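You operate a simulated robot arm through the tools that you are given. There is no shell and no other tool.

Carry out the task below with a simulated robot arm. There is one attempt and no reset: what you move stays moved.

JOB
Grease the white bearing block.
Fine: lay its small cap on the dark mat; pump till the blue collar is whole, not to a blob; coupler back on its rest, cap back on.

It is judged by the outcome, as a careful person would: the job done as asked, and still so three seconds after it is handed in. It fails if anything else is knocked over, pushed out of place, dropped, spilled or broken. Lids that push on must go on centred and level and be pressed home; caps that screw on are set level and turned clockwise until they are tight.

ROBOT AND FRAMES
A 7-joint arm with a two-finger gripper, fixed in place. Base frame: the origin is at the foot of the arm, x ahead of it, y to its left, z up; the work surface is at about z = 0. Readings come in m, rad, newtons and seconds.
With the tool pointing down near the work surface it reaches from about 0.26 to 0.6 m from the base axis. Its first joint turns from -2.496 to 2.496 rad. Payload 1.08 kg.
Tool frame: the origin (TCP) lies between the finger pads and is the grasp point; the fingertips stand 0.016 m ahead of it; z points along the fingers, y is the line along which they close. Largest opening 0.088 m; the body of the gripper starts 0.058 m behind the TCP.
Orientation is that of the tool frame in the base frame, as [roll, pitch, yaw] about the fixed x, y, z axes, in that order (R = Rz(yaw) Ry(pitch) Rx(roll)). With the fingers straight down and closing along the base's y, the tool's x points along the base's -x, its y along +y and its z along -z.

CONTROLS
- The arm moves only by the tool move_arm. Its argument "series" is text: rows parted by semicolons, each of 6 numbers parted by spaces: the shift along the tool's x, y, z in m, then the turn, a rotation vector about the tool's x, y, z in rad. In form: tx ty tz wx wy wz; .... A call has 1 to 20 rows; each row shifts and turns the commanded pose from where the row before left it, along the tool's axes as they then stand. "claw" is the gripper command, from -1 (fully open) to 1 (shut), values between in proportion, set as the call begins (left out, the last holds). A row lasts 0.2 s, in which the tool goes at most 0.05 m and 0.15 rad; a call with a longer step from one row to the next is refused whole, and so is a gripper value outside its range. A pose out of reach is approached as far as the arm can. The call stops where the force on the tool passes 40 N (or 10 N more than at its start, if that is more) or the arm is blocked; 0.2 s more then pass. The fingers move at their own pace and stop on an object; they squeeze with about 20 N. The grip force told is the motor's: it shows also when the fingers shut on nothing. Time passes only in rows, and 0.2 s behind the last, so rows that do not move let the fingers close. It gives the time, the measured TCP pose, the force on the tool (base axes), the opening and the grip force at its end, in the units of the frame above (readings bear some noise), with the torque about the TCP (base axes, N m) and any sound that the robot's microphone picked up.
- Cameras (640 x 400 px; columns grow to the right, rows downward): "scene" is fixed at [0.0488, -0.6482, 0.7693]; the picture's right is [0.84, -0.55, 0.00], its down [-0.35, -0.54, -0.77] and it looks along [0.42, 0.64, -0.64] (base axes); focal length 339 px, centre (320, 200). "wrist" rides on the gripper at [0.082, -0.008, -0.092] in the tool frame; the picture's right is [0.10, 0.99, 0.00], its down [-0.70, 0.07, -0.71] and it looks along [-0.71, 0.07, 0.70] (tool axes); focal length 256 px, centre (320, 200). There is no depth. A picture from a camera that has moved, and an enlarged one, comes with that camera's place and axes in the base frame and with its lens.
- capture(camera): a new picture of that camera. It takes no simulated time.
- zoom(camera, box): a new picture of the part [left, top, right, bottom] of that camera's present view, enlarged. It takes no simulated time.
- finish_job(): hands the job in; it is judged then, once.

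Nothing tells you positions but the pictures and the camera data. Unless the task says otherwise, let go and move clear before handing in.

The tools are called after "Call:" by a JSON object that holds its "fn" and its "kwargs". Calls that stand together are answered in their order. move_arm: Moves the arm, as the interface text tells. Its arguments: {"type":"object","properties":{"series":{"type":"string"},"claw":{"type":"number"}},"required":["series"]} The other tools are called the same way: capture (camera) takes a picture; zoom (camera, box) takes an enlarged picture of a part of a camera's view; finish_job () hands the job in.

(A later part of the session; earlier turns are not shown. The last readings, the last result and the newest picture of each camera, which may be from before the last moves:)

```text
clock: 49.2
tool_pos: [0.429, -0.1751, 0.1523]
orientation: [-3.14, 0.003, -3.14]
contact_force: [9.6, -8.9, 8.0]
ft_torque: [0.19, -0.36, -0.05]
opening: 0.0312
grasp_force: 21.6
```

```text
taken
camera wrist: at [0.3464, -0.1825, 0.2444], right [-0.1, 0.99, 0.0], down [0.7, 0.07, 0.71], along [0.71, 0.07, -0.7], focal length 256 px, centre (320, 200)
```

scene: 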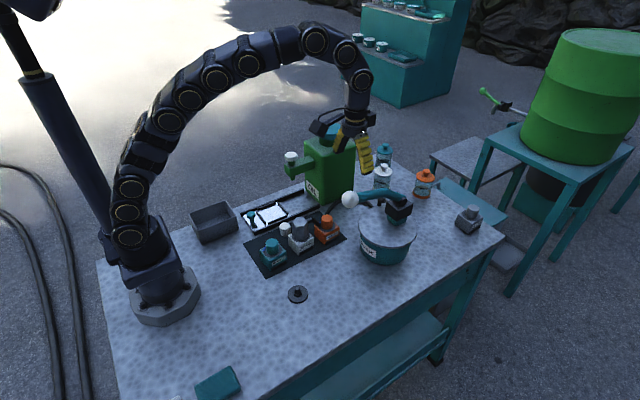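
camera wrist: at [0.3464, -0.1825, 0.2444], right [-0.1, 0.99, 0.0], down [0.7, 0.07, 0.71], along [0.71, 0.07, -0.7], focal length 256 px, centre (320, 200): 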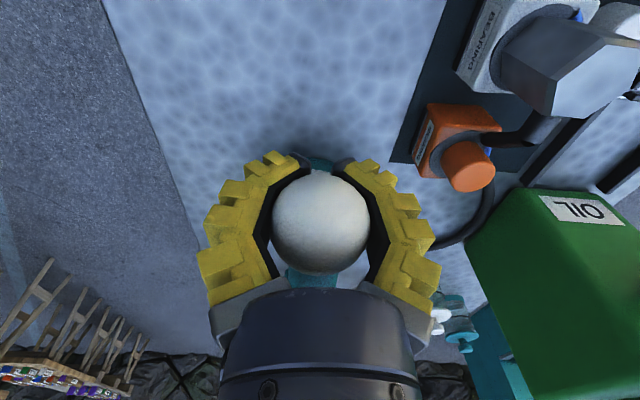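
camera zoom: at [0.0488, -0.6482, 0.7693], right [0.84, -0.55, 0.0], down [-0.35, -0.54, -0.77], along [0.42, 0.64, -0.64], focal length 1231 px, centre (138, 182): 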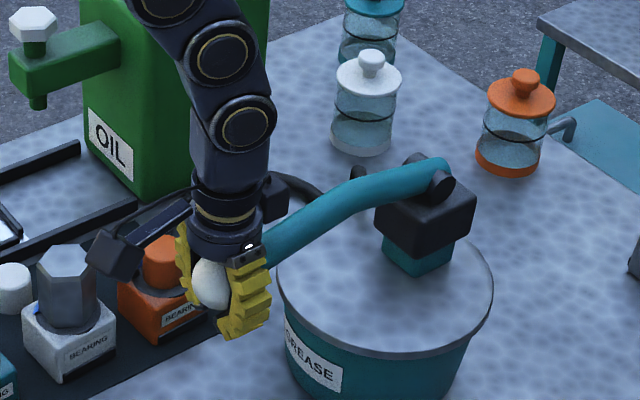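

The ball is moving down with the tool again and is now at about z 0.176. I'll continue down and watch the collar.

Call:
{"fn": "move_arm", "kwargs": {"series": "-0.0012 -0.001 0.006 0 0 0; -0.0005 0 0.006 0 0 0; 0 0 0 0 0 0"}}

Call:
{"fn": "zoom", "kwargs": {"camera": "scene", "box": [285, 210, 325, 260]}}

Call:
{"fn": "zoom", "kwargs": {"camera": "wrist", "box": [220, 100, 420, 300]}}

```text
clock: 50.0
tool_pos: [0.4297, -0.176, 0.14]
orientation: [3.142, -0.002, 3.14]
contact_force: [7.5, -1.6, 7.6]
ft_torque: [0.1, -0.24, -0.02]
opening: 0.0307
grasp_force: 21.8
```

```text
8.00 times, centred on (305, 235) of scene
camera zoom: at [0.0488, -0.6482, 0.7693], right [0.84, -0.55, 0.0], down [-0.35, -0.54, -0.77], along [0.42, 0.64, -0.64], focal length 2709 px, centre (440, -80)
```

zoom: 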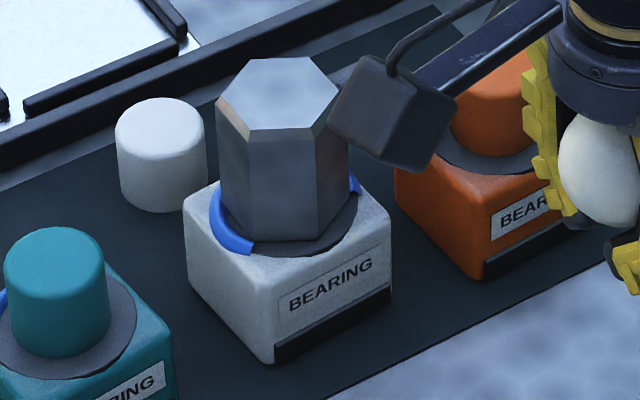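

```text
2.00 times, centred on (320, 200) of wrist
camera zoom: at [0.3474, -0.1828, 0.2324], right [-0.1, 0.99, 0.0], down [0.7, 0.07, 0.71], along [0.7, 0.07, -0.71], focal length 512 px, centre (320, 200)
```

zoom: 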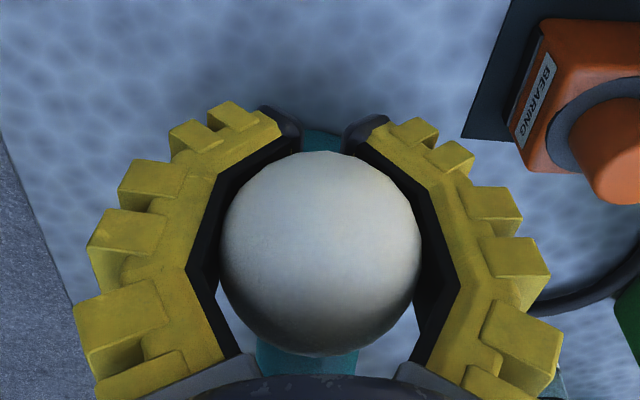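

The collar now covers about two thirds, so each full stroke adds roughly a third and one more should complete it. I'll bring the lever back up along the arc.

Call:
{"fn": "move_arm", "kwargs": {"series": "0.0002 0 -0.014 0 0 0; 0.0001 0 -0.015 0 0 0; -0.001 0 -0.015 0 0 0; -0.0022 0 -0.015 0 0 0; -0.003 0 -0.015 0 0 0; -0.004 0 -0.015 0 0 0; -0.0025 0 -0.008 0 0 0; 0 0 0 0 0 0"}}

Call:
{"fn": "zoom", "kwargs": {"camera": "scene", "box": [285, 210, 325, 260]}}

Call:
{"fn": "zoom", "kwargs": {"camera": "scene", "box": [310, 130, 430, 240]}}

Call:
{"fn": "zoom", "kwargs": {"camera": "wrist", "box": [220, 100, 420, 300]}}

```text
clock: 51.7
tool_pos: [0.4404, -0.1749, 0.2328]
orientation: [3.136, -0.011, 3.14]
contact_force: [3.4, -1.1, -11.3]
ft_torque: [-0.08, -0.46, -0.07]
opening: 0.0311
grasp_force: 21.7
stopped in row 8: the force on the tool passed its limit at 42 N (the readings are from after the stop); the commanded pose is now the measured one
```

```text
8.00 times, centred on (305, 235) of scene
camera zoom: at [0.0488, -0.6482, 0.7693], right [0.84, -0.55, 0.0], down [-0.35, -0.54, -0.77], along [0.42, 0.64, -0.64], focal length 2709 px, centre (440, -80)
```

zoom: 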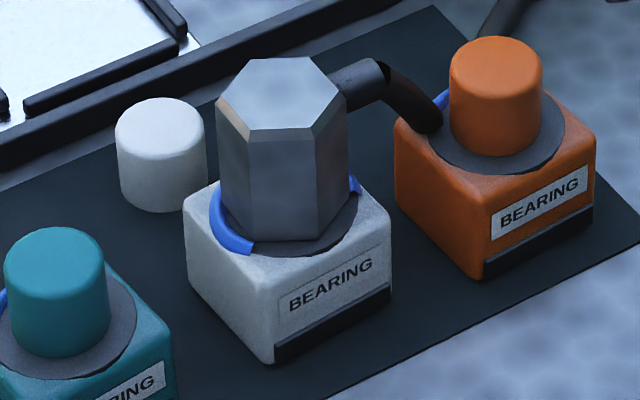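

```text
3.64 times, centred on (370, 185) of scene
camera zoom: at [0.0488, -0.6482, 0.7693], right [0.84, -0.55, 0.0], down [-0.35, -0.54, -0.77], along [0.42, 0.64, -0.64], focal length 1231 px, centre (138, 254)
```

zoom: 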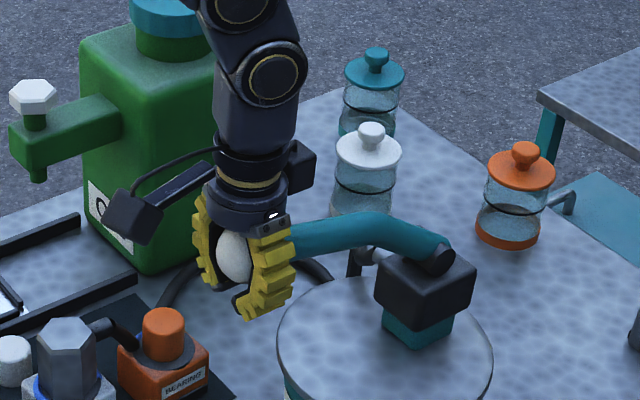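

```text
2.00 times, centred on (320, 200) of wrist
camera zoom: at [0.3591, -0.183, 0.3257], right [-0.1, 0.99, 0.01], down [0.71, 0.07, 0.7], along [0.7, 0.08, -0.71], focal length 512 px, centre (320, 200)
```

zoom: 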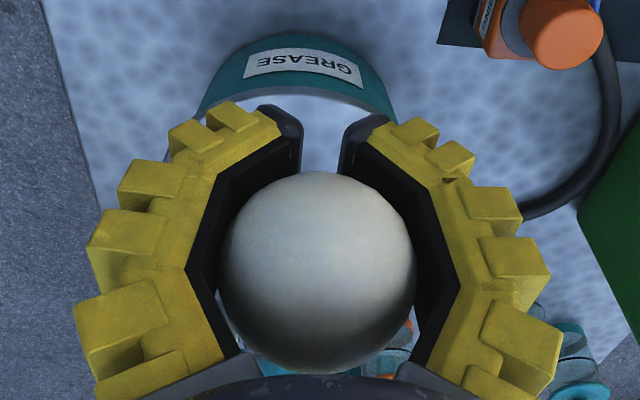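

The lever is back at its top stop. I'll do the third stroke down along the arc, pausing before the end to check the collar.

Call:
{"fn": "move_arm", "kwargs": {"series": "0.0045 0 0.013 0 0 0; 0.0037 0 0.013 0 0 0; 0.0032 0 0.015 0 0 0; 0.002 0 0.015 0 0 0; 0.0008 0 0.013 0 0 0; 0 0 0.008 0 0 0; 0 0 0 0 0 0"}}

Call:
{"fn": "zoom", "kwargs": {"camera": "scene", "box": [285, 210, 325, 260]}}

Call:
{"fn": "zoom", "kwargs": {"camera": "wrist", "box": [220, 100, 420, 300]}}

```text
clock: 53.3
tool_pos: [0.4249, -0.175, 0.1571]
orientation: [3.139, -0.008, 3.139]
contact_force: [-9.2, -12.6, 9.4]
ft_torque: [0.41, -1.22, -0.16]
opening: 0.0279
grasp_force: 21.8
```

```text
8.00 times, centred on (305, 235) of scene
camera zoom: at [0.0488, -0.6482, 0.7693], right [0.84, -0.55, 0.0], down [-0.35, -0.54, -0.77], along [0.42, 0.64, -0.64], focal length 2709 px, centre (440, -80)
```

zoom: 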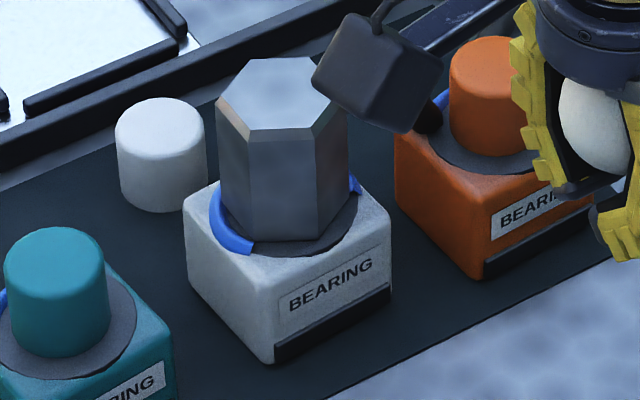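

```text
2.00 times, centred on (320, 200) of wrist
camera zoom: at [0.3427, -0.1828, 0.2502], right [-0.1, 0.99, 0.0], down [0.71, 0.07, 0.7], along [0.7, 0.07, -0.71], focal length 512 px, centre (320, 200)
```

zoom: 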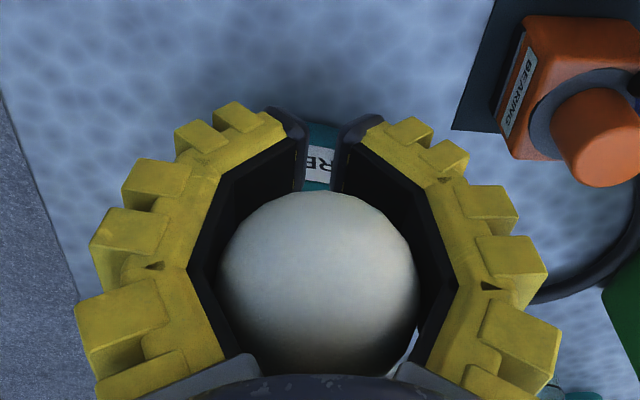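

The ball is now against the palm, at about z 0.19, and the collar is still two thirds. I'll go on down in small steps.

Call:
{"fn": "move_arm", "kwargs": {"series": "0.0008 -0.0014 0.006 0 0 0; 0 0 0.006 0 0 0; 0 0 0 0 0 0"}}

Call:
{"fn": "zoom", "kwargs": {"camera": "scene", "box": [285, 210, 325, 260]}}

```text
clock: 54.1
tool_pos: [0.4247, -0.1753, 0.1444]
orientation: [3.138, -0.012, -3.139]
contact_force: [-1.6, 5.7, 7.7]
ft_torque: [-0.22, -0.56, -0.02]
opening: 0.0267
grasp_force: 22.4
```

```text
8.00 times, centred on (305, 235) of scene
camera zoom: at [0.0488, -0.6482, 0.7693], right [0.84, -0.55, 0.0], down [-0.35, -0.54, -0.77], along [0.42, 0.64, -0.64], focal length 2709 px, centre (440, -80)
```

zoom: 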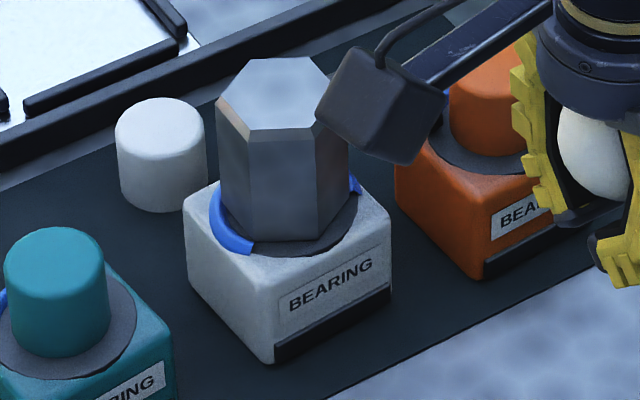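

Call:
{"fn": "move_arm", "kwargs": {"series": "-0.0003 0.0005 0.006 0 0 0; -0.0004 0 0.005 0 0 0; 0 0 0 0 0 0"}}

Call:
{"fn": "zoom", "kwargs": {"camera": "scene", "box": [285, 210, 325, 260]}}

```text
clock: 54.9
tool_pos: [0.4253, -0.1756, 0.1345]
orientation: [3.137, -0.012, -3.141]
contact_force: [-6.0, 10.0, 9.9]
ft_torque: [-0.26, -1.22, -0.02]
opening: 0.0265
grasp_force: 21.8
```

```text
8.00 times, centred on (305, 235) of scene
camera zoom: at [0.0488, -0.6482, 0.7693], right [0.84, -0.55, 0.0], down [-0.35, -0.54, -0.77], along [0.42, 0.64, -0.64], focal length 2709 px, centre (440, -80)
```

zoom: 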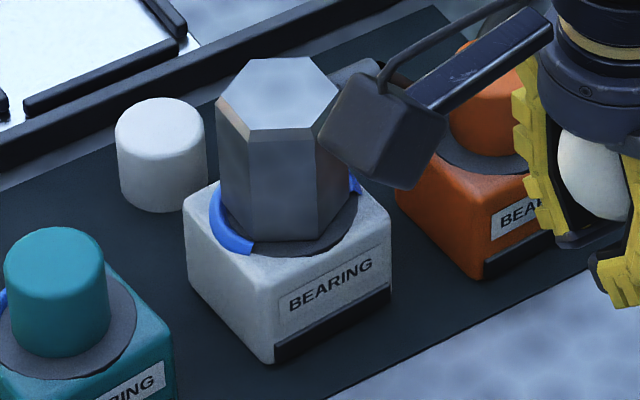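

Call:
{"fn": "move_arm", "kwargs": {"series": "-0.0004 0.001 0.004 0 0 0; -0.0004 0 0.004 0 0 0; 0 0 0 0 0 0"}}

Call:
{"fn": "zoom", "kwargs": {"camera": "scene", "box": [285, 210, 325, 260]}}

```text
clock: 55.7
tool_pos: [0.4257, -0.1744, 0.1262]
orientation: [3.139, -0.007, -3.141]
contact_force: [-4.1, 2.1, 10.9]
ft_torque: [0.0, -1.12, -0.1]
opening: 0.0264
grasp_force: 21.5
```

```text
8.00 times, centred on (305, 235) of scene
camera zoom: at [0.0488, -0.6482, 0.7693], right [0.84, -0.55, 0.0], down [-0.35, -0.54, -0.77], along [0.42, 0.64, -0.64], focal length 2709 px, centre (440, -80)
```

zoom: 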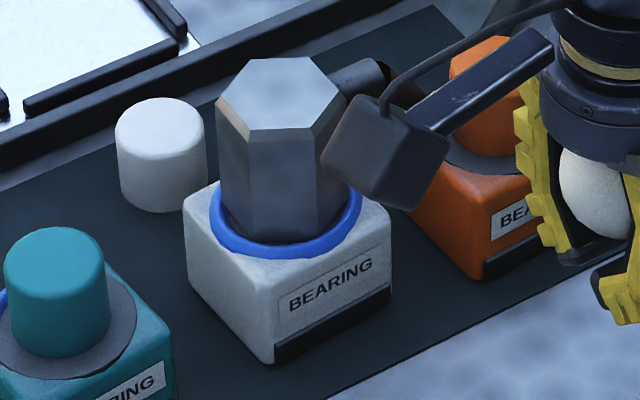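

The collar looks like a whole blue ring now. I'll zoom in close to confirm before I stop pumping.

Call:
{"fn": "zoom", "kwargs": {"camera": "scene", "box": [294, 222, 322, 248]}}

Call:
{"fn": "zoom", "kwargs": {"camera": "wrist", "box": [440, 0, 640, 120]}}

```text
15.38 times, centred on (308, 235) of scene
camera zoom: at [0.0488, -0.6482, 0.7693], right [0.84, -0.55, 0.0], down [-0.35, -0.54, -0.77], along [0.42, 0.64, -0.64], focal length 5209 px, centre (505, -338)
```

zoom: 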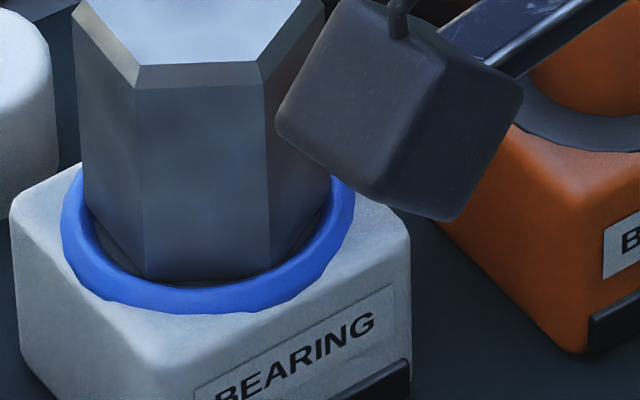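

```text
3.20 times, centred on (540, 60) of wrist
camera zoom: at [0.3447, -0.1829, 0.2188], right [-0.1, 0.99, 0.0], down [0.71, 0.07, 0.7], along [0.7, 0.07, -0.71], focal length 819 px, centre (-384, 648)
```

zoom: 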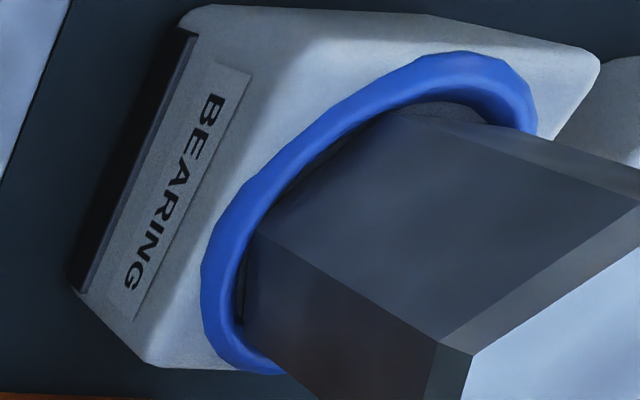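

The blue collar is whole all the way round, so pumping stops here. I'll bring the lever back up to its resting position.

Call:
{"fn": "move_arm", "kwargs": {"series": "0 0 -0.008 0 0 0; 0 0 -0.014 0 0 0; 0 0 -0.015 0 0 0; -0.0015 0 -0.015 0 0 0; -0.0025 0 -0.015 0 0 0; -0.0035 0 -0.015 0 0 0; -0.0045 0 -0.013 0 0 0; 0 0 0 0 0 0"}}

Call:
{"fn": "zoom", "kwargs": {"camera": "scene", "box": [310, 130, 430, 240]}}

Call:
{"fn": "zoom", "kwargs": {"camera": "wrist", "box": [220, 100, 420, 300]}}

```text
clock: 57.5
tool_pos: [0.4386, -0.1749, 0.2199]
orientation: [3.14, -0.008, -3.141]
contact_force: [13.5, -20.5, -12.0]
ft_torque: [0.74, 1.79, -0.08]
opening: 0.0267
grasp_force: 22.1
```

```text
3.64 times, centred on (370, 185) of scene
camera zoom: at [0.0488, -0.6482, 0.7693], right [0.84, -0.55, 0.0], down [-0.35, -0.54, -0.77], along [0.42, 0.64, -0.64], focal length 1231 px, centre (138, 254)
```

zoom: 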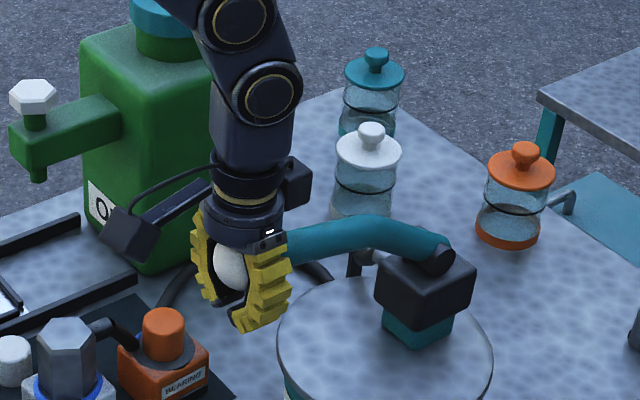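

```text
2.00 times, centred on (320, 200) of wrist
camera zoom: at [0.3576, -0.1827, 0.3133], right [-0.1, 0.99, 0.0], down [0.71, 0.07, 0.7], along [0.7, 0.07, -0.71], focal length 512 px, centre (320, 200)
```

zoom: 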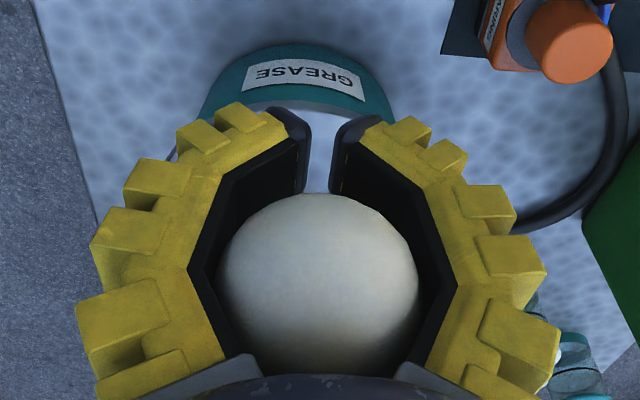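

The lever is almost at the top. I'll ease the side load, finish the last few millimetres, then open the fingers.

Call:
{"fn": "move_arm", "kwargs": {"series": "-0.0015 -0.0012 -0.002 0 0 0; -0.0005 -0.0008 -0.002 0 0 0; 0 0 0 0 0 0"}}

Call:
{"fn": "move_arm", "kwargs": {"series": "0 0 0 0 0 0; 0 0 0 0 0 0; 0 0 0 0 0 0", "claw": -0.7}}

Call:
{"fn": "capture", "kwargs": {"camera": "wrist"}}

Call:
{"fn": "zoom", "kwargs": {"camera": "scene", "box": [310, 130, 430, 240]}}

```text
clock: 58.3
tool_pos: [0.4395, -0.1739, 0.224]
orientation: [3.134, -0.014, 3.142]
contact_force: [2.4, 4.4, -9.1]
ft_torque: [-0.39, 1.54, 0.03]
opening: 0.0268
grasp_force: 22.0
```

```text
clock: 59.1
tool_pos: [0.4416, -0.1776, 0.2248]
orientation: [3.139, -0.011, -3.14]
contact_force: [0.4, 0.4, 0.2]
ft_torque: [0.04, 0.05, -0.03]
opening: 0.077
grasp_force: 1.4
```

```text
taken
camera wrist: at [0.3593, -0.1848, 0.3177], right [-0.1, 0.99, 0.01], down [0.71, 0.07, 0.7], along [0.7, 0.08, -0.71], focal length 256 px, centre (320, 200)
```

wrist: 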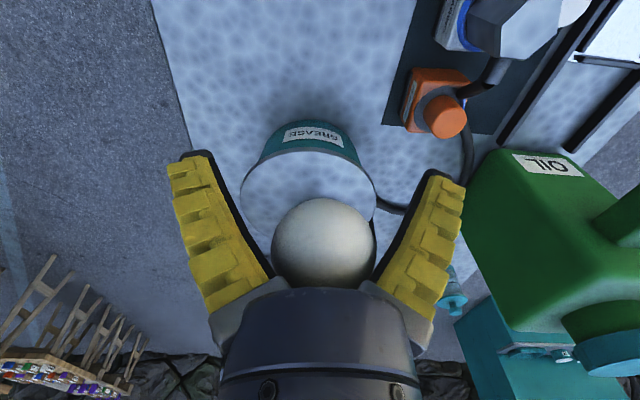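

```text
3.64 times, centred on (370, 185) of scene
camera zoom: at [0.0488, -0.6482, 0.7693], right [0.84, -0.55, 0.0], down [-0.35, -0.54, -0.77], along [0.42, 0.64, -0.64], focal length 1231 px, centre (138, 254)
```

zoom: 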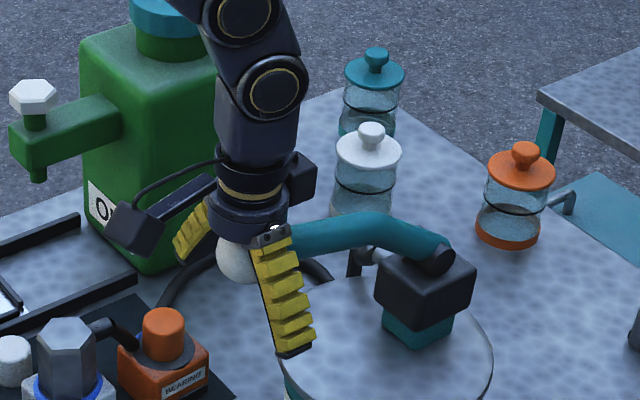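

The pump ball is released at its top position and nothing moved with it. I'll rise clear and straighten the tool.

Call:
{"fn": "move_arm", "kwargs": {"series": "0 0.001 -0.025 0 0 0; 0 0 -0.03 0 0 0; 0 0 -0.035 0 0 0; 0 0 -0.035 0 0 0; 0 0 0 -0.002 -0.011 0; 0 0 0 0 0 0"}}

Call:
{"fn": "zoom", "kwargs": {"camera": "scene", "box": [310, 130, 430, 240]}}

Call:
{"fn": "zoom", "kwargs": {"camera": "scene", "box": [285, 210, 325, 260]}}

```text
clock: 60.5
tool_pos: [0.4418, -0.1771, 0.3507]
orientation: [3.136, 0.001, 3.14]
contact_force: [0.0, -0.2, -1.0]
ft_torque: [-0.02, 0.02, 0.02]
opening: 0.0772
grasp_force: 1.5
```

```text
3.64 times, centred on (370, 185) of scene
camera zoom: at [0.0488, -0.6482, 0.7693], right [0.84, -0.55, 0.0], down [-0.35, -0.54, -0.77], along [0.42, 0.64, -0.64], focal length 1231 px, centre (138, 254)
```

zoom: 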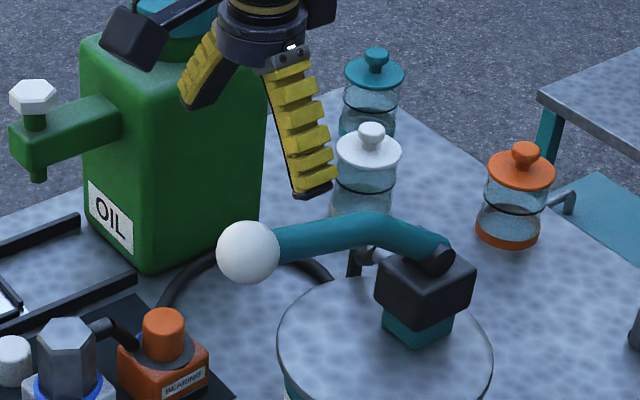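

```text
8.00 times, centred on (305, 235) of scene
camera zoom: at [0.0488, -0.6482, 0.7693], right [0.84, -0.55, 0.0], down [-0.35, -0.54, -0.77], along [0.42, 0.64, -0.64], focal length 2709 px, centre (440, -80)
```

zoom: 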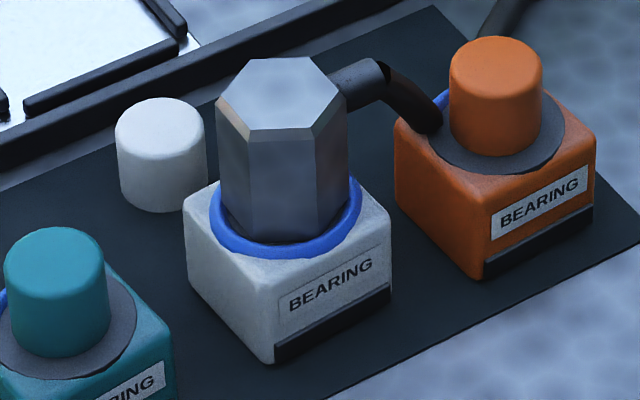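

The collar is whole, the lever is up, and everything is in place. I'll go back over the coupler with the 30° tool turn to take it off the nipple.

Call:
{"fn": "move_arm", "kwargs": {"series": "0.0147 0.0363 0 0.005 0 0; 0.0147 0.0363 0 0 0 0; 0.0147 0.0363 0 0 0 0; 0.0147 0.0363 0 0 0 0; 0 0 0.03 0 0 0.131; 0 0 0.03 0 0 0.131; 0 0 0.03 0 0 0.131; 0 0 0.03 0 0 0.1306; 0 0 0.03 0 0 0; 0 0 0.03 0 0 0; 0 0 0 0 0 0", "claw": -0.3}}

Call:
{"fn": "capture", "kwargs": {"camera": "wrist"}}

Call:
{"fn": "zoom", "kwargs": {"camera": "scene", "box": [275, 180, 345, 260]}}

```text
clock: 62.9
tool_pos: [0.3826, -0.0305, 0.1694]
orientation: [3.141, 0.0, 2.617]
contact_force: [0.5, 0.6, 0.3]
ft_torque: [0.0, -0.03, 0.01]
opening: 0.0614
grasp_force: 2.9
```

```text
taken
camera wrist: at [0.3081, 0.0043, 0.2613], right [0.41, 0.91, 0.0], down [0.64, -0.29, 0.71], along [0.65, -0.29, -0.7], focal length 256 px, centre (320, 200)
```

wrist: 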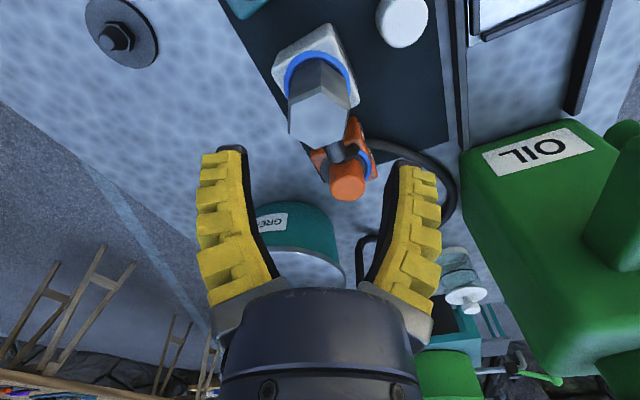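

```text
5.00 times, centred on (310, 220) of scene
camera zoom: at [0.0488, -0.6482, 0.7693], right [0.84, -0.55, 0.0], down [-0.35, -0.54, -0.77], along [0.42, 0.64, -0.64], focal length 1693 px, centre (370, 100)
```

zoom: 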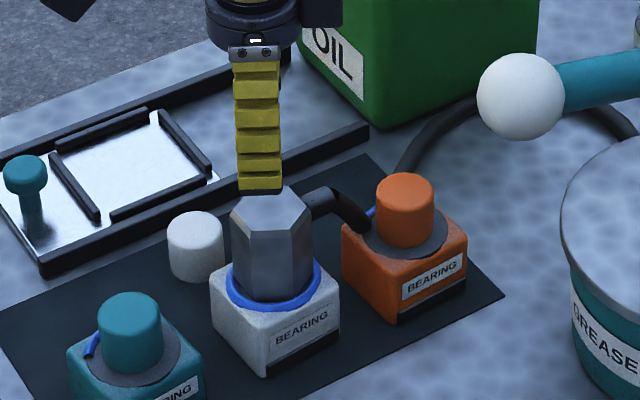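

The tool is aligned over the coupler. I'll descend to the same grip height as before and close on the flats.

Call:
{"fn": "move_arm", "kwargs": {"series": "0 -0.0006 0.027 0 0 0; 0 0 0.027 0 0 0; 0 0 0.0265 0 0 0; 0 0 0 0 0 0"}}

Call:
{"fn": "capture", "kwargs": {"camera": "wrist"}}

Call:
{"fn": "zoom", "kwargs": {"camera": "scene", "box": [285, 200, 335, 260]}}

```text
clock: 63.9
tool_pos: [0.3816, -0.0323, 0.0896]
orientation: [3.14, -0.001, 2.619]
contact_force: [0.6, -0.8, 0.4]
ft_torque: [0.01, -0.01, 0.0]
opening: 0.061
grasp_force: 3.2
```

```text
taken
camera wrist: at [0.3062, 0.0025, 0.182], right [0.41, 0.91, 0.0], down [0.64, -0.29, 0.71], along [0.65, -0.29, -0.7], focal length 256 px, centre (320, 200)
```

wrist: 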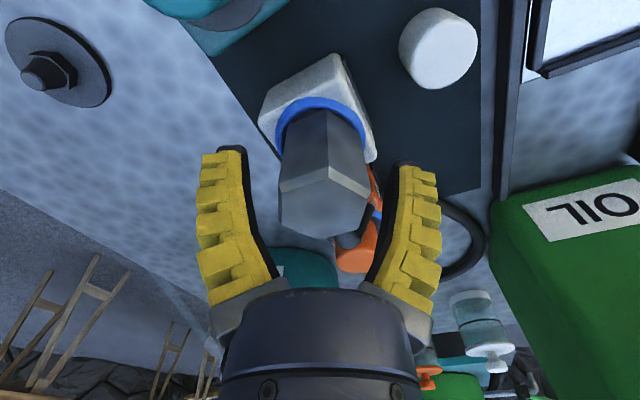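

```text
6.67 times, centred on (310, 230) of scene
camera zoom: at [0.0488, -0.6482, 0.7693], right [0.84, -0.55, 0.0], down [-0.35, -0.54, -0.77], along [0.42, 0.64, -0.64], focal length 2257 px, centre (387, 0)
```

zoom: 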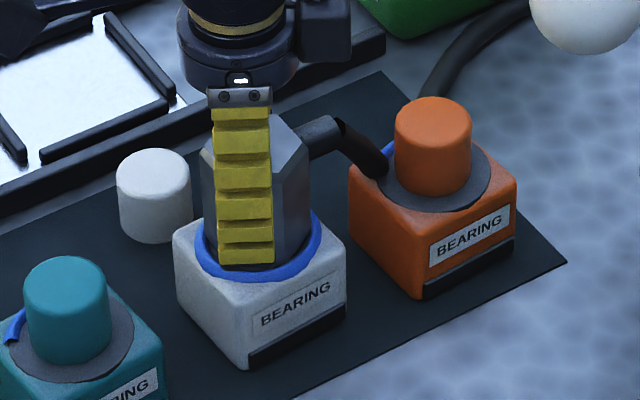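

The coupler sits about 2 mm to the tool's +y side, so I'll centre the fingers before closing.

Call:
{"fn": "move_arm", "kwargs": {"series": "-0.0007 0.0019 0 0 0 0; 0 0 0 0 0 0"}}

Call:
{"fn": "capture", "kwargs": {"camera": "wrist"}}

```text
clock: 64.5
tool_pos: [0.3842, -0.0302, 0.0902]
orientation: [3.14, 0.001, 2.619]
contact_force: [-0.1, 0.1, 0.3]
ft_torque: [-0.02, -0.03, 0.0]
opening: 0.0612
grasp_force: 2.4
```

```text
taken
camera wrist: at [0.3083, 0.0042, 0.182], right [0.41, 0.91, 0.0], down [0.64, -0.29, 0.71], along [0.65, -0.29, -0.7], focal length 256 px, centre (320, 200)
```

wrist: 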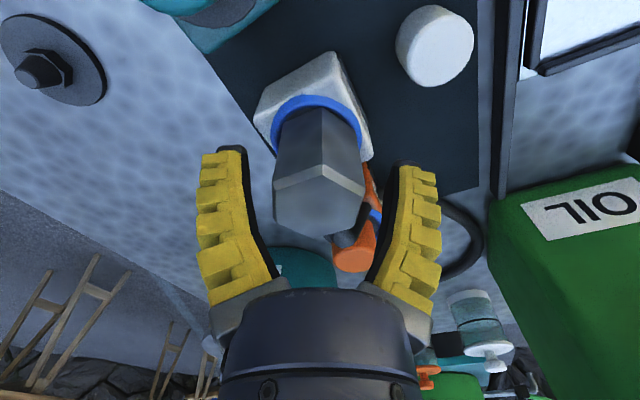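

The coupler is now centred between the fingers, so I'll close.

Call:
{"fn": "move_arm", "kwargs": {"series": "0 0 0.0008 0 0 0; 0 0 0 0 0 0; 0 0 0 0 0 0; 0 0 0 0 0 0", "claw": 1}}

```text
clock: 65.5
tool_pos: [0.3842, -0.0294, 0.089]
orientation: [3.139, -0.001, 2.619]
contact_force: [-4.1, -0.8, 12.4]
ft_torque: [0.0, 0.01, 0.0]
opening: 0.0374
grasp_force: 19.8
```

It's gripped. I'll lift slowly off the nipple while watching the force.

Call:
{"fn": "move_arm", "kwargs": {"series": "0 0 -0.002 0 0 0; 0 0 -0.003 0 0 0; 0 0 -0.004 0 0 0; 0 0 0 0 0 0"}}

Call:
{"fn": "zoom", "kwargs": {"camera": "scene", "box": [285, 200, 335, 260]}}

```text
clock: 66.5
tool_pos: [0.3838, -0.0299, 0.0971]
orientation: [3.14, -0.002, 2.617]
contact_force: [0.7, 0.1, -1.6]
ft_torque: [0.05, -0.04, -0.01]
opening: 0.0372
grasp_force: 20.6
```

```text
6.67 times, centred on (310, 230) of scene
camera zoom: at [0.0488, -0.6482, 0.7693], right [0.84, -0.55, 0.0], down [-0.35, -0.54, -0.77], along [0.42, 0.64, -0.64], focal length 2257 px, centre (387, 0)
```

zoom: 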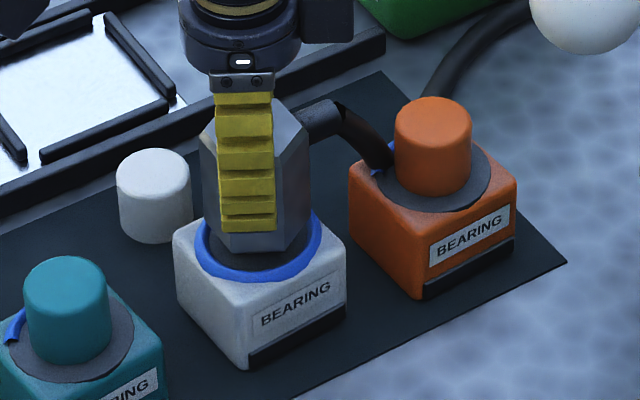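

The coupler lifts off cleanly and the collar stays whole. I'll raise it and carry it back over its rest.

Call:
{"fn": "move_arm", "kwargs": {"series": "0 0 -0.018 0 0 0; 0 0 -0.018 0 0 0; 0 0 -0.0165 0 0 0; 0.0023 -0.0347 0 0 0 0; 0.0023 -0.0347 0 0 0 0; 0.0023 -0.0347 0 0 0 0; 0.0022 -0.0347 0 0 0 0; 0.0022 -0.0346 0 0 0 0; 0 0 0 0 0 0; 0 0 0 0 0 0"}}

Call:
{"fn": "zoom", "kwargs": {"camera": "wrist", "box": [240, 20, 400, 150]}}

Call:
{"fn": "zoom", "kwargs": {"camera": "scene", "box": [260, 210, 340, 310]}}

Call:
{"fn": "capture", "kwargs": {"camera": "wrist"}}

```text
clock: 68.7
tool_pos: [0.2887, -0.1757, 0.1512]
orientation: [3.139, 0.001, 2.618]
contact_force: [0.0, 0.6, -1.5]
ft_torque: [0.02, -0.02, -0.02]
opening: 0.0373
grasp_force: 20.2
```

```text
3.08 times, centred on (320, 85) of wrist
camera zoom: at [0.2138, -0.1411, 0.2434], right [0.41, 0.91, 0.0], down [0.64, -0.29, 0.71], along [0.65, -0.29, -0.7], focal length 788 px, centre (320, 554)
```

zoom: 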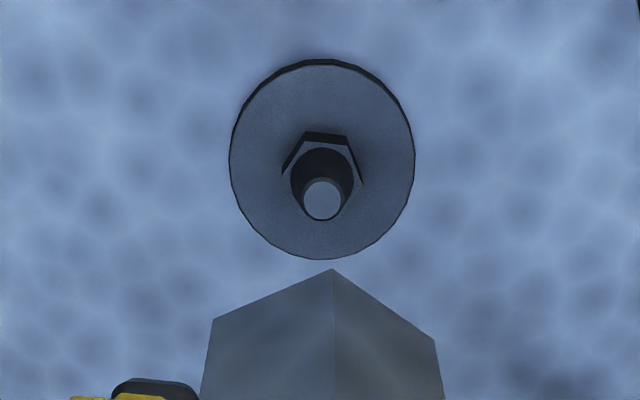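

```text
4.00 times, centred on (300, 260) of scene
camera zoom: at [0.0488, -0.6482, 0.7693], right [0.84, -0.55, 0.0], down [-0.35, -0.54, -0.77], along [0.42, 0.64, -0.64], focal length 1354 px, centre (400, -40)
```

zoom: 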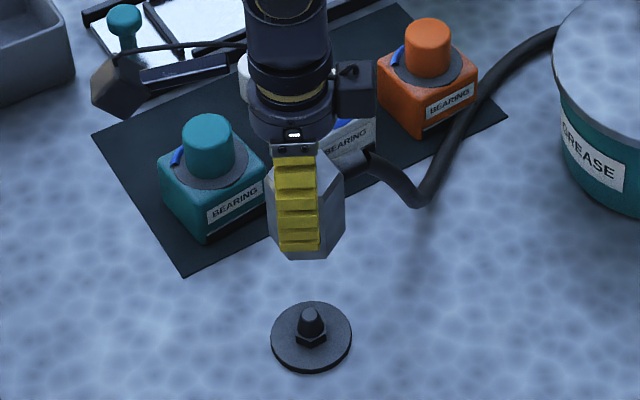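

```text
taken
camera wrist: at [0.2138, -0.1411, 0.2434], right [0.41, 0.91, 0.0], down [0.64, -0.29, 0.71], along [0.65, -0.29, -0.7], focal length 256 px, centre (320, 200)
```

wrist: 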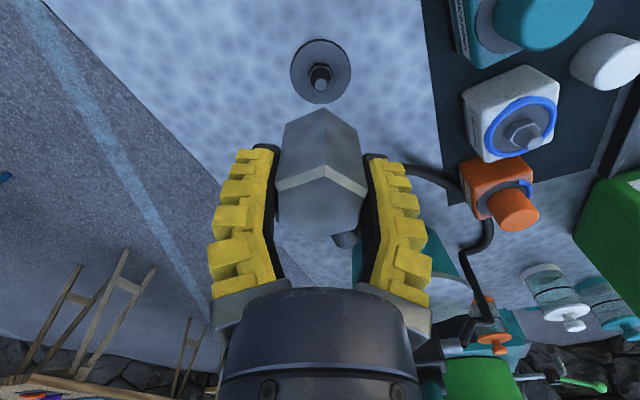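

The view over the rest matches what I had when I lifted the coupler, so it is aligned. I'll lower to just above the dummy nipple and check again.

Call:
{"fn": "move_arm", "kwargs": {"series": "0 0 0.025 0 0 0; 0 0 0.025 0 0 0; 0 0 0.023 0 0 0; 0 0 0 0 0 0"}}

Call:
{"fn": "zoom", "kwargs": {"camera": "scene", "box": [275, 255, 325, 310]}}

Call:
{"fn": "zoom", "kwargs": {"camera": "wrist", "box": [240, 50, 400, 180]}}

```text
clock: 69.7
tool_pos: [0.2869, -0.1732, 0.0782]
orientation: [3.14, -0.001, 2.617]
contact_force: [0.3, -0.4, -2.0]
ft_torque: [0.03, 0.02, -0.01]
opening: 0.0372
grasp_force: 20.5
```

```text
7.27 times, centred on (300, 282) of scene
camera zoom: at [0.0488, -0.6482, 0.7693], right [0.84, -0.55, 0.0], down [-0.35, -0.54, -0.77], along [0.42, 0.64, -0.64], focal length 2462 px, centre (466, -400)
```

zoom: 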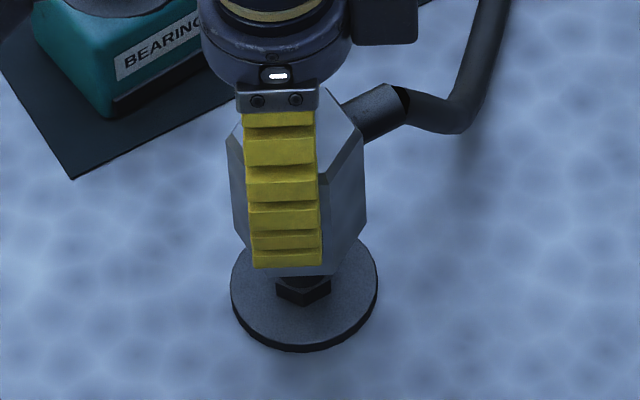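

```text
3.08 times, centred on (320, 115) of wrist
camera zoom: at [0.2121, -0.14, 0.1703], right [0.41, 0.91, 0.0], down [0.64, -0.29, 0.71], along [0.65, -0.29, -0.7], focal length 788 px, centre (320, 462)
```

zoom: 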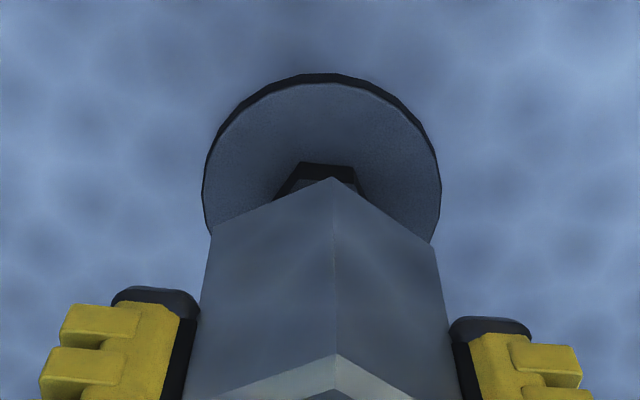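

Both views show the coupler centred on the rest. I'll lower it further, gently.

Call:
{"fn": "move_arm", "kwargs": {"series": "0 0 0.008 0 0 0; 0 0 0.008 0 0 0; 0 0 0.007 0 0 0; 0 0 0.005 0 0 0; 0 0 0 0 0 0"}}

Call:
{"fn": "zoom", "kwargs": {"camera": "scene", "box": [275, 255, 325, 310]}}

```text
clock: 70.9
tool_pos: [0.2876, -0.1741, 0.0493]
orientation: [3.139, 0.0, 2.619]
contact_force: [0.1, 0.8, -1.1]
ft_torque: [0.03, 0.03, -0.01]
opening: 0.0374
grasp_force: 20.0
```

```text
7.27 times, centred on (300, 282) of scene
camera zoom: at [0.0488, -0.6482, 0.7693], right [0.84, -0.55, 0.0], down [-0.35, -0.54, -0.77], along [0.42, 0.64, -0.64], focal length 2462 px, centre (466, -400)
```

zoom: 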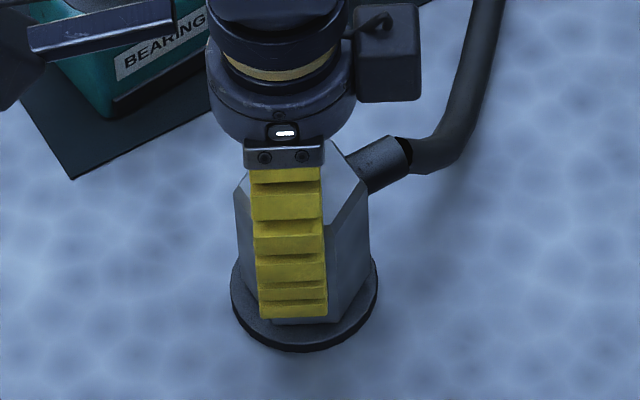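

Still no contact at TCP z 0.049. I'll take the last few millimetres slowly until it seats.

Call:
{"fn": "move_arm", "kwargs": {"series": "0 0 0.0015 0 0 0; 0 0 0.0015 0 0 0; 0 0 0 0 0 0"}}

Call:
{"fn": "zoom", "kwargs": {"camera": "scene", "box": [275, 255, 325, 310]}}

```text
clock: 71.7
tool_pos: [0.2886, -0.1746, 0.0469]
orientation: [3.141, 0.0, 2.618]
contact_force: [-3.1, 1.2, 9.1]
ft_torque: [-0.08, -0.09, 0.0]
opening: 0.0373
grasp_force: 20.2
```

```text
7.27 times, centred on (300, 282) of scene
camera zoom: at [0.0488, -0.6482, 0.7693], right [0.84, -0.55, 0.0], down [-0.35, -0.54, -0.77], along [0.42, 0.64, -0.64], focal length 2462 px, centre (466, -400)
```

zoom: 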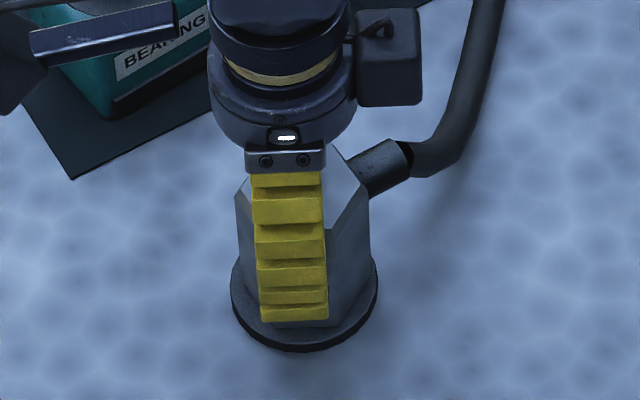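

It's in contact at about 10 N. I'll press slightly more to be sure it is seated, then ease off and release.

Call:
{"fn": "move_arm", "kwargs": {"series": "0 0 0.0012 0 0 0; 0 0 0 0 0 0"}}

Call:
{"fn": "zoom", "kwargs": {"camera": "scene", "box": [275, 255, 325, 310]}}

```text
clock: 72.3
tool_pos: [0.288, -0.1745, 0.046]
orientation: [3.141, -0.001, 2.618]
contact_force: [-4.6, -1.7, 13.1]
ft_torque: [0.02, 0.07, 0.0]
opening: 0.0373
grasp_force: 19.5
```

```text
7.27 times, centred on (300, 282) of scene
camera zoom: at [0.0488, -0.6482, 0.7693], right [0.84, -0.55, 0.0], down [-0.35, -0.54, -0.77], along [0.42, 0.64, -0.64], focal length 2462 px, centre (466, -400)
```

zoom: 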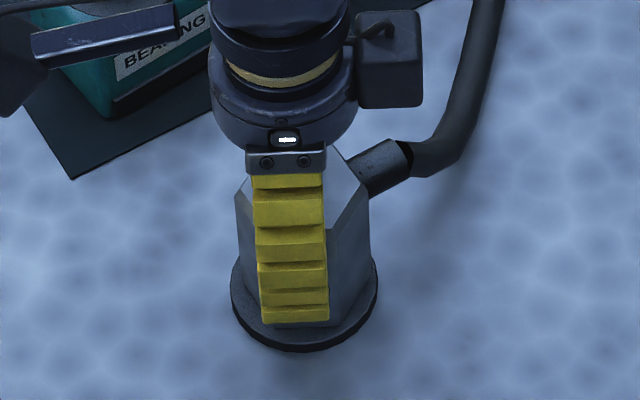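

The coupler's lower edge is at the same height as at the start, so it is seated. I'll ease off, release, and rise.

Call:
{"fn": "move_arm", "kwargs": {"series": "0 0 -0.001 0 0 0; 0 0 0 0 0 0"}}

Call:
{"fn": "move_arm", "kwargs": {"series": "0 0 0 0 0 0; 0 0 0 0 0 0; 0 0 0 0 0 0; 0 0 -0.02 0 0 0; 0 0 -0.025 0 0 0; 0 0 -0.03 0 0 0; 0 0 -0.035 0 0 0; 0 0 0 0 0 0", "claw": -0.3}}

Call:
{"fn": "zoom", "kwargs": {"camera": "scene", "box": [275, 265, 325, 305]}}

Call:
{"fn": "capture", "kwargs": {"camera": "wrist"}}

```text
clock: 72.9
tool_pos: [0.2886, -0.1747, 0.0467]
orientation: [3.14, 0.0, 2.618]
contact_force: [-0.3, -0.4, -1.9]
ft_torque: [0.03, 0.0, -0.03]
opening: 0.0373
grasp_force: 20.4
```

```text
clock: 74.7
tool_pos: [0.2884, -0.1756, 0.1588]
orientation: [3.141, 0.001, 2.619]
contact_force: [-0.5, -0.2, -0.6]
ft_torque: [0.02, -0.01, -0.01]
opening: 0.0612
grasp_force: 2.3
```

```text
10.00 times, centred on (300, 285) of scene
camera zoom: at [0.0488, -0.6482, 0.7693], right [0.84, -0.55, 0.0], down [-0.35, -0.54, -0.77], along [0.42, 0.64, -0.64], focal length 3386 px, centre (520, -650)
```

zoom: 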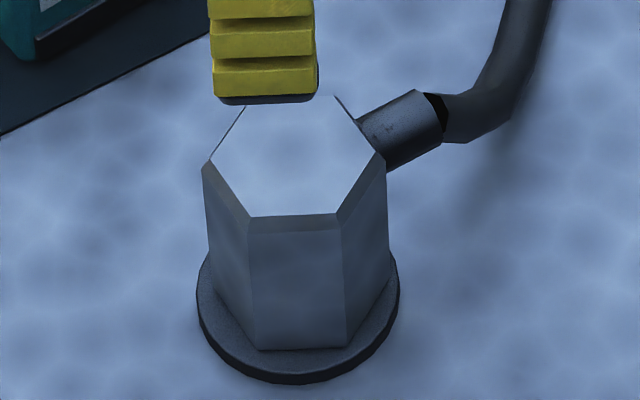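

```text
taken
camera wrist: at [0.2134, -0.1412, 0.2497], right [0.41, 0.91, 0.0], down [0.64, -0.29, 0.71], along [0.65, -0.29, -0.71], focal length 256 px, centre (320, 200)
```

wrist: 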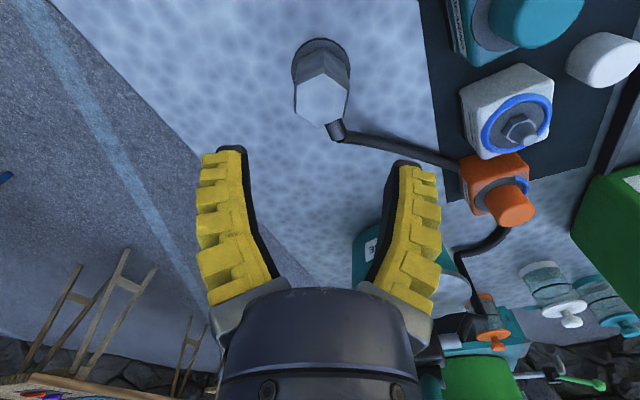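

The coupler is back on its rest, upright and in its original position. Now I'll turn the tool back and go over the cap on the mat.

Call:
{"fn": "move_arm", "kwargs": {"series": "0 0 0 0 0 -0.131; 0 0 0 0 0 -0.131; 0 0 0 0 0 -0.131; 0 0 0 0 0 -0.1306; -0.0134 0.0366 0 0 0 0; -0.0134 0.0366 0 0 0 0; -0.0134 0.0366 0 0 0 0; -0.0134 0.0366 0 0 0 0; -0.0135 0.0366 0 0 0 0; -0.0135 0.0366 0 0 0 0; 0 0 0 0 0 0; 0 0 0 0 0 0", "claw": 0.0}}

Call:
{"fn": "capture", "kwargs": {"camera": "wrist"}}

Call:
{"fn": "zoom", "kwargs": {"camera": "scene", "box": [250, 180, 350, 270]}}

```text
clock: 77.3
tool_pos: [0.368, 0.0466, 0.1561]
orientation: [-3.14, 0.001, 3.14]
contact_force: [-0.1, -0.3, -0.4]
ft_torque: [-0.01, 0.02, 0.0]
opening: 0.0491
grasp_force: 3.5
```

```text
taken
camera wrist: at [0.2851, 0.039, 0.2487], right [-0.1, 0.99, 0.0], down [0.7, 0.07, 0.71], along [0.71, 0.07, -0.7], focal length 256 px, centre (320, 200)
```

wrist: 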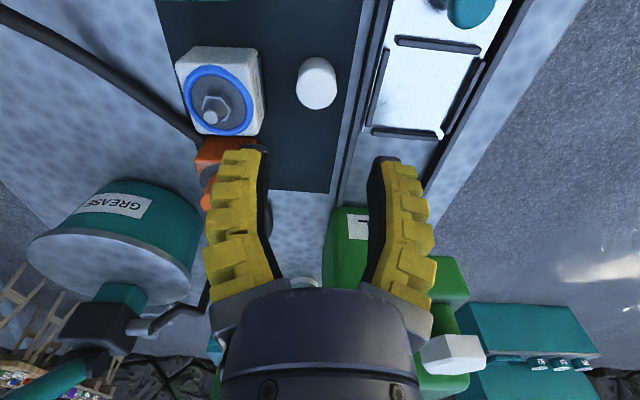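

```text
4.44 times, centred on (300, 225) of scene
camera zoom: at [0.0488, -0.6482, 0.7693], right [0.84, -0.55, 0.0], down [-0.35, -0.54, -0.77], along [0.42, 0.64, -0.64], focal length 1505 px, centre (409, 89)
```

zoom: 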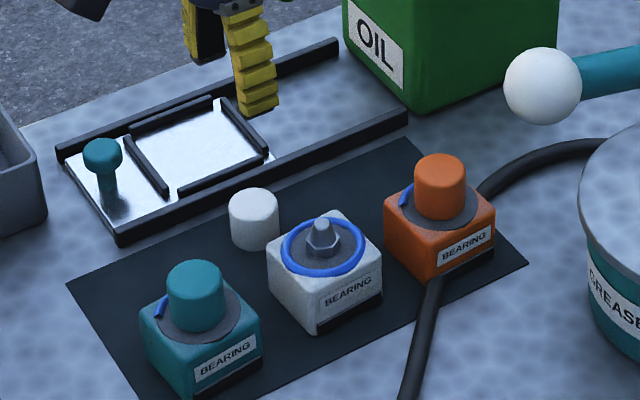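

The collar is a complete ring around the nipple. I'll zoom in for a precise view of the nipple and the cap.

Call:
{"fn": "zoom", "kwargs": {"camera": "wrist", "box": [160, 30, 360, 150]}}

Call:
{"fn": "zoom", "kwargs": {"camera": "scene", "box": [285, 215, 330, 260]}}

```text
3.20 times, centred on (260, 90) of wrist
camera zoom: at [0.2851, 0.039, 0.2487], right [-0.1, 0.99, 0.0], down [0.7, 0.07, 0.71], along [0.71, 0.07, -0.7], focal length 819 px, centre (512, 552)
```

zoom: 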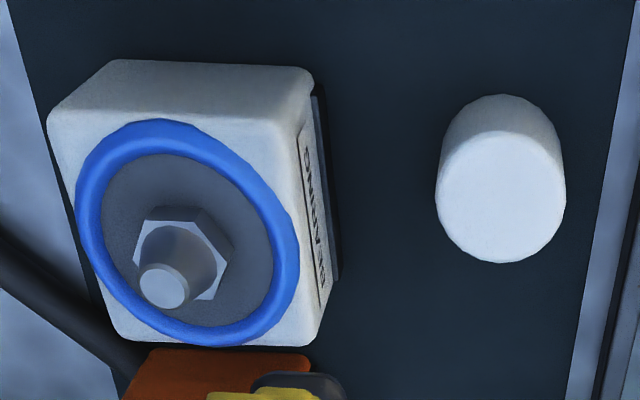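

```text
8.89 times, centred on (308, 238) of scene
camera zoom: at [0.0488, -0.6482, 0.7693], right [0.84, -0.55, 0.0], down [-0.35, -0.54, -0.77], along [0.42, 0.64, -0.64], focal length 3010 px, centre (431, -133)
```

zoom: 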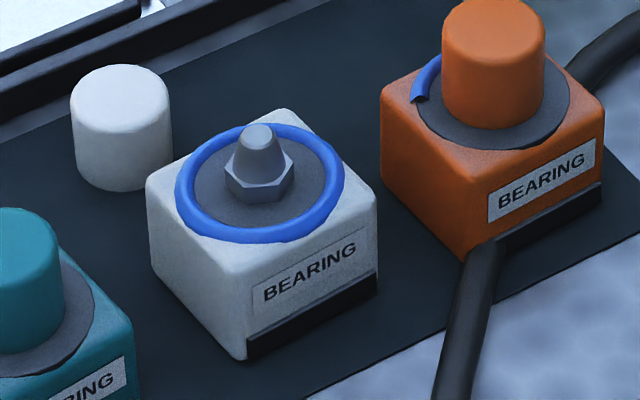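

The block hasn't moved and the collar is a full even ring. I'll correct about 2 mm so the tool sits over the cap and lower to check.

Call:
{"fn": "move_arm", "kwargs": {"series": "-0.0018 -0.0022 0.02 0 0 0; 0 0 0.03 0 0 0; 0 0 0.03 0 0 0; 0 0 0 0 0 0; 0 0 0 0 0 0"}}

Call:
{"fn": "capture", "kwargs": {"camera": "wrist"}}

```text
clock: 78.5
tool_pos: [0.3691, 0.045, 0.0754]
orientation: [3.14, 0.001, 3.141]
contact_force: [0.1, -0.1, 0.9]
ft_torque: [0.01, 0.02, 0.0]
opening: 0.0484
grasp_force: 3.1
```

```text
taken
camera wrist: at [0.2873, 0.037, 0.1681], right [-0.1, 0.99, 0.0], down [0.7, 0.07, 0.71], along [0.71, 0.07, -0.7], focal length 256 px, centre (320, 200)
```

wrist: 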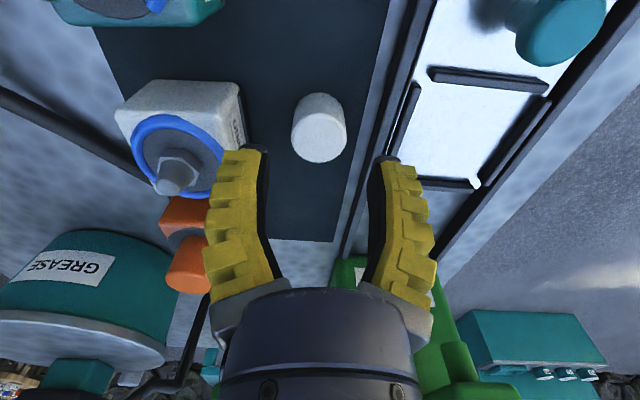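

The cap is centred below the fingers. I'll lower to the same height I released it at and close.

Call:
{"fn": "move_arm", "kwargs": {"series": "0 0 0.02 0 0 0; 0 0 0.02 0 0 0; 0 0 0.0103 0 0 0; 0 0 0 0 0 0"}}

Call:
{"fn": "capture", "kwargs": {"camera": "wrist"}}

```text
clock: 79.5
tool_pos: [0.3703, 0.043, 0.0266]
orientation: [3.139, 0.0, 3.141]
contact_force: [-0.4, -0.8, -0.3]
ft_torque: [0.02, 0.0, 0.01]
opening: 0.0488
grasp_force: 3.4
```

```text
taken
camera wrist: at [0.2881, 0.0358, 0.1185], right [-0.1, 0.99, 0.0], down [0.7, 0.07, 0.71], along [0.71, 0.07, -0.7], focal length 256 px, centre (320, 200)
```

wrist: 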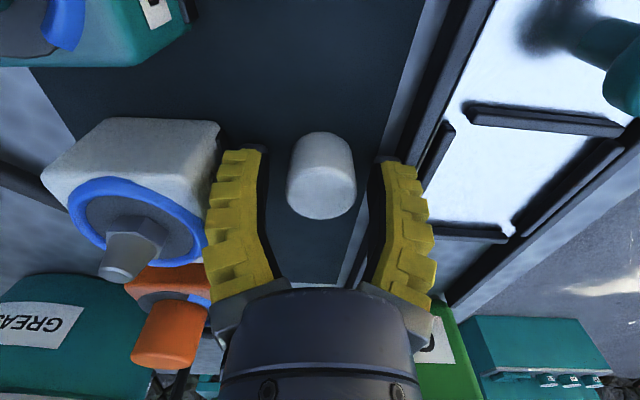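

The view matches the release pose apart from about a millimetre. I'll trim that and close.

Call:
{"fn": "move_arm", "kwargs": {"series": "0.0009 0.0009 0.0014 0 0 0; 0 0 0 0 0 0"}}

Call:
{"fn": "move_arm", "kwargs": {"series": "0 0 0 0 0 0; 0 0 0 0 0 0; 0 0 0 0 0 0", "claw": 1}}

Call:
{"fn": "capture", "kwargs": {"camera": "wrist"}}

```text
clock: 80.1
tool_pos: [0.3698, 0.0436, 0.0263]
orientation: [3.139, -0.001, 3.141]
contact_force: [-0.2, 0.3, 0.3]
ft_torque: [0.01, 0.02, 0.02]
opening: 0.0488
grasp_force: 3.1
```

```text
clock: 80.9
tool_pos: [0.3695, 0.0453, 0.0249]
orientation: [3.141, 0.002, -3.141]
contact_force: [-1.3, 0.5, 3.0]
ft_torque: [-0.03, -0.03, 0.02]
opening: 0.0282
grasp_force: 19.6
```

```text
taken
camera wrist: at [0.2876, 0.0364, 0.1171], right [-0.1, 0.99, 0.0], down [0.7, 0.07, 0.71], along [0.71, 0.07, -0.7], focal length 256 px, centre (320, 200)
```

wrist: 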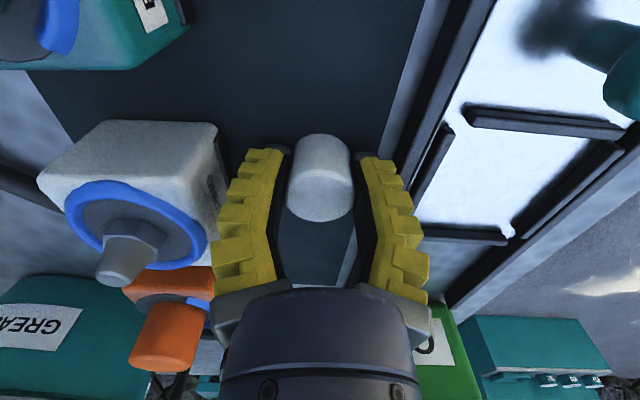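

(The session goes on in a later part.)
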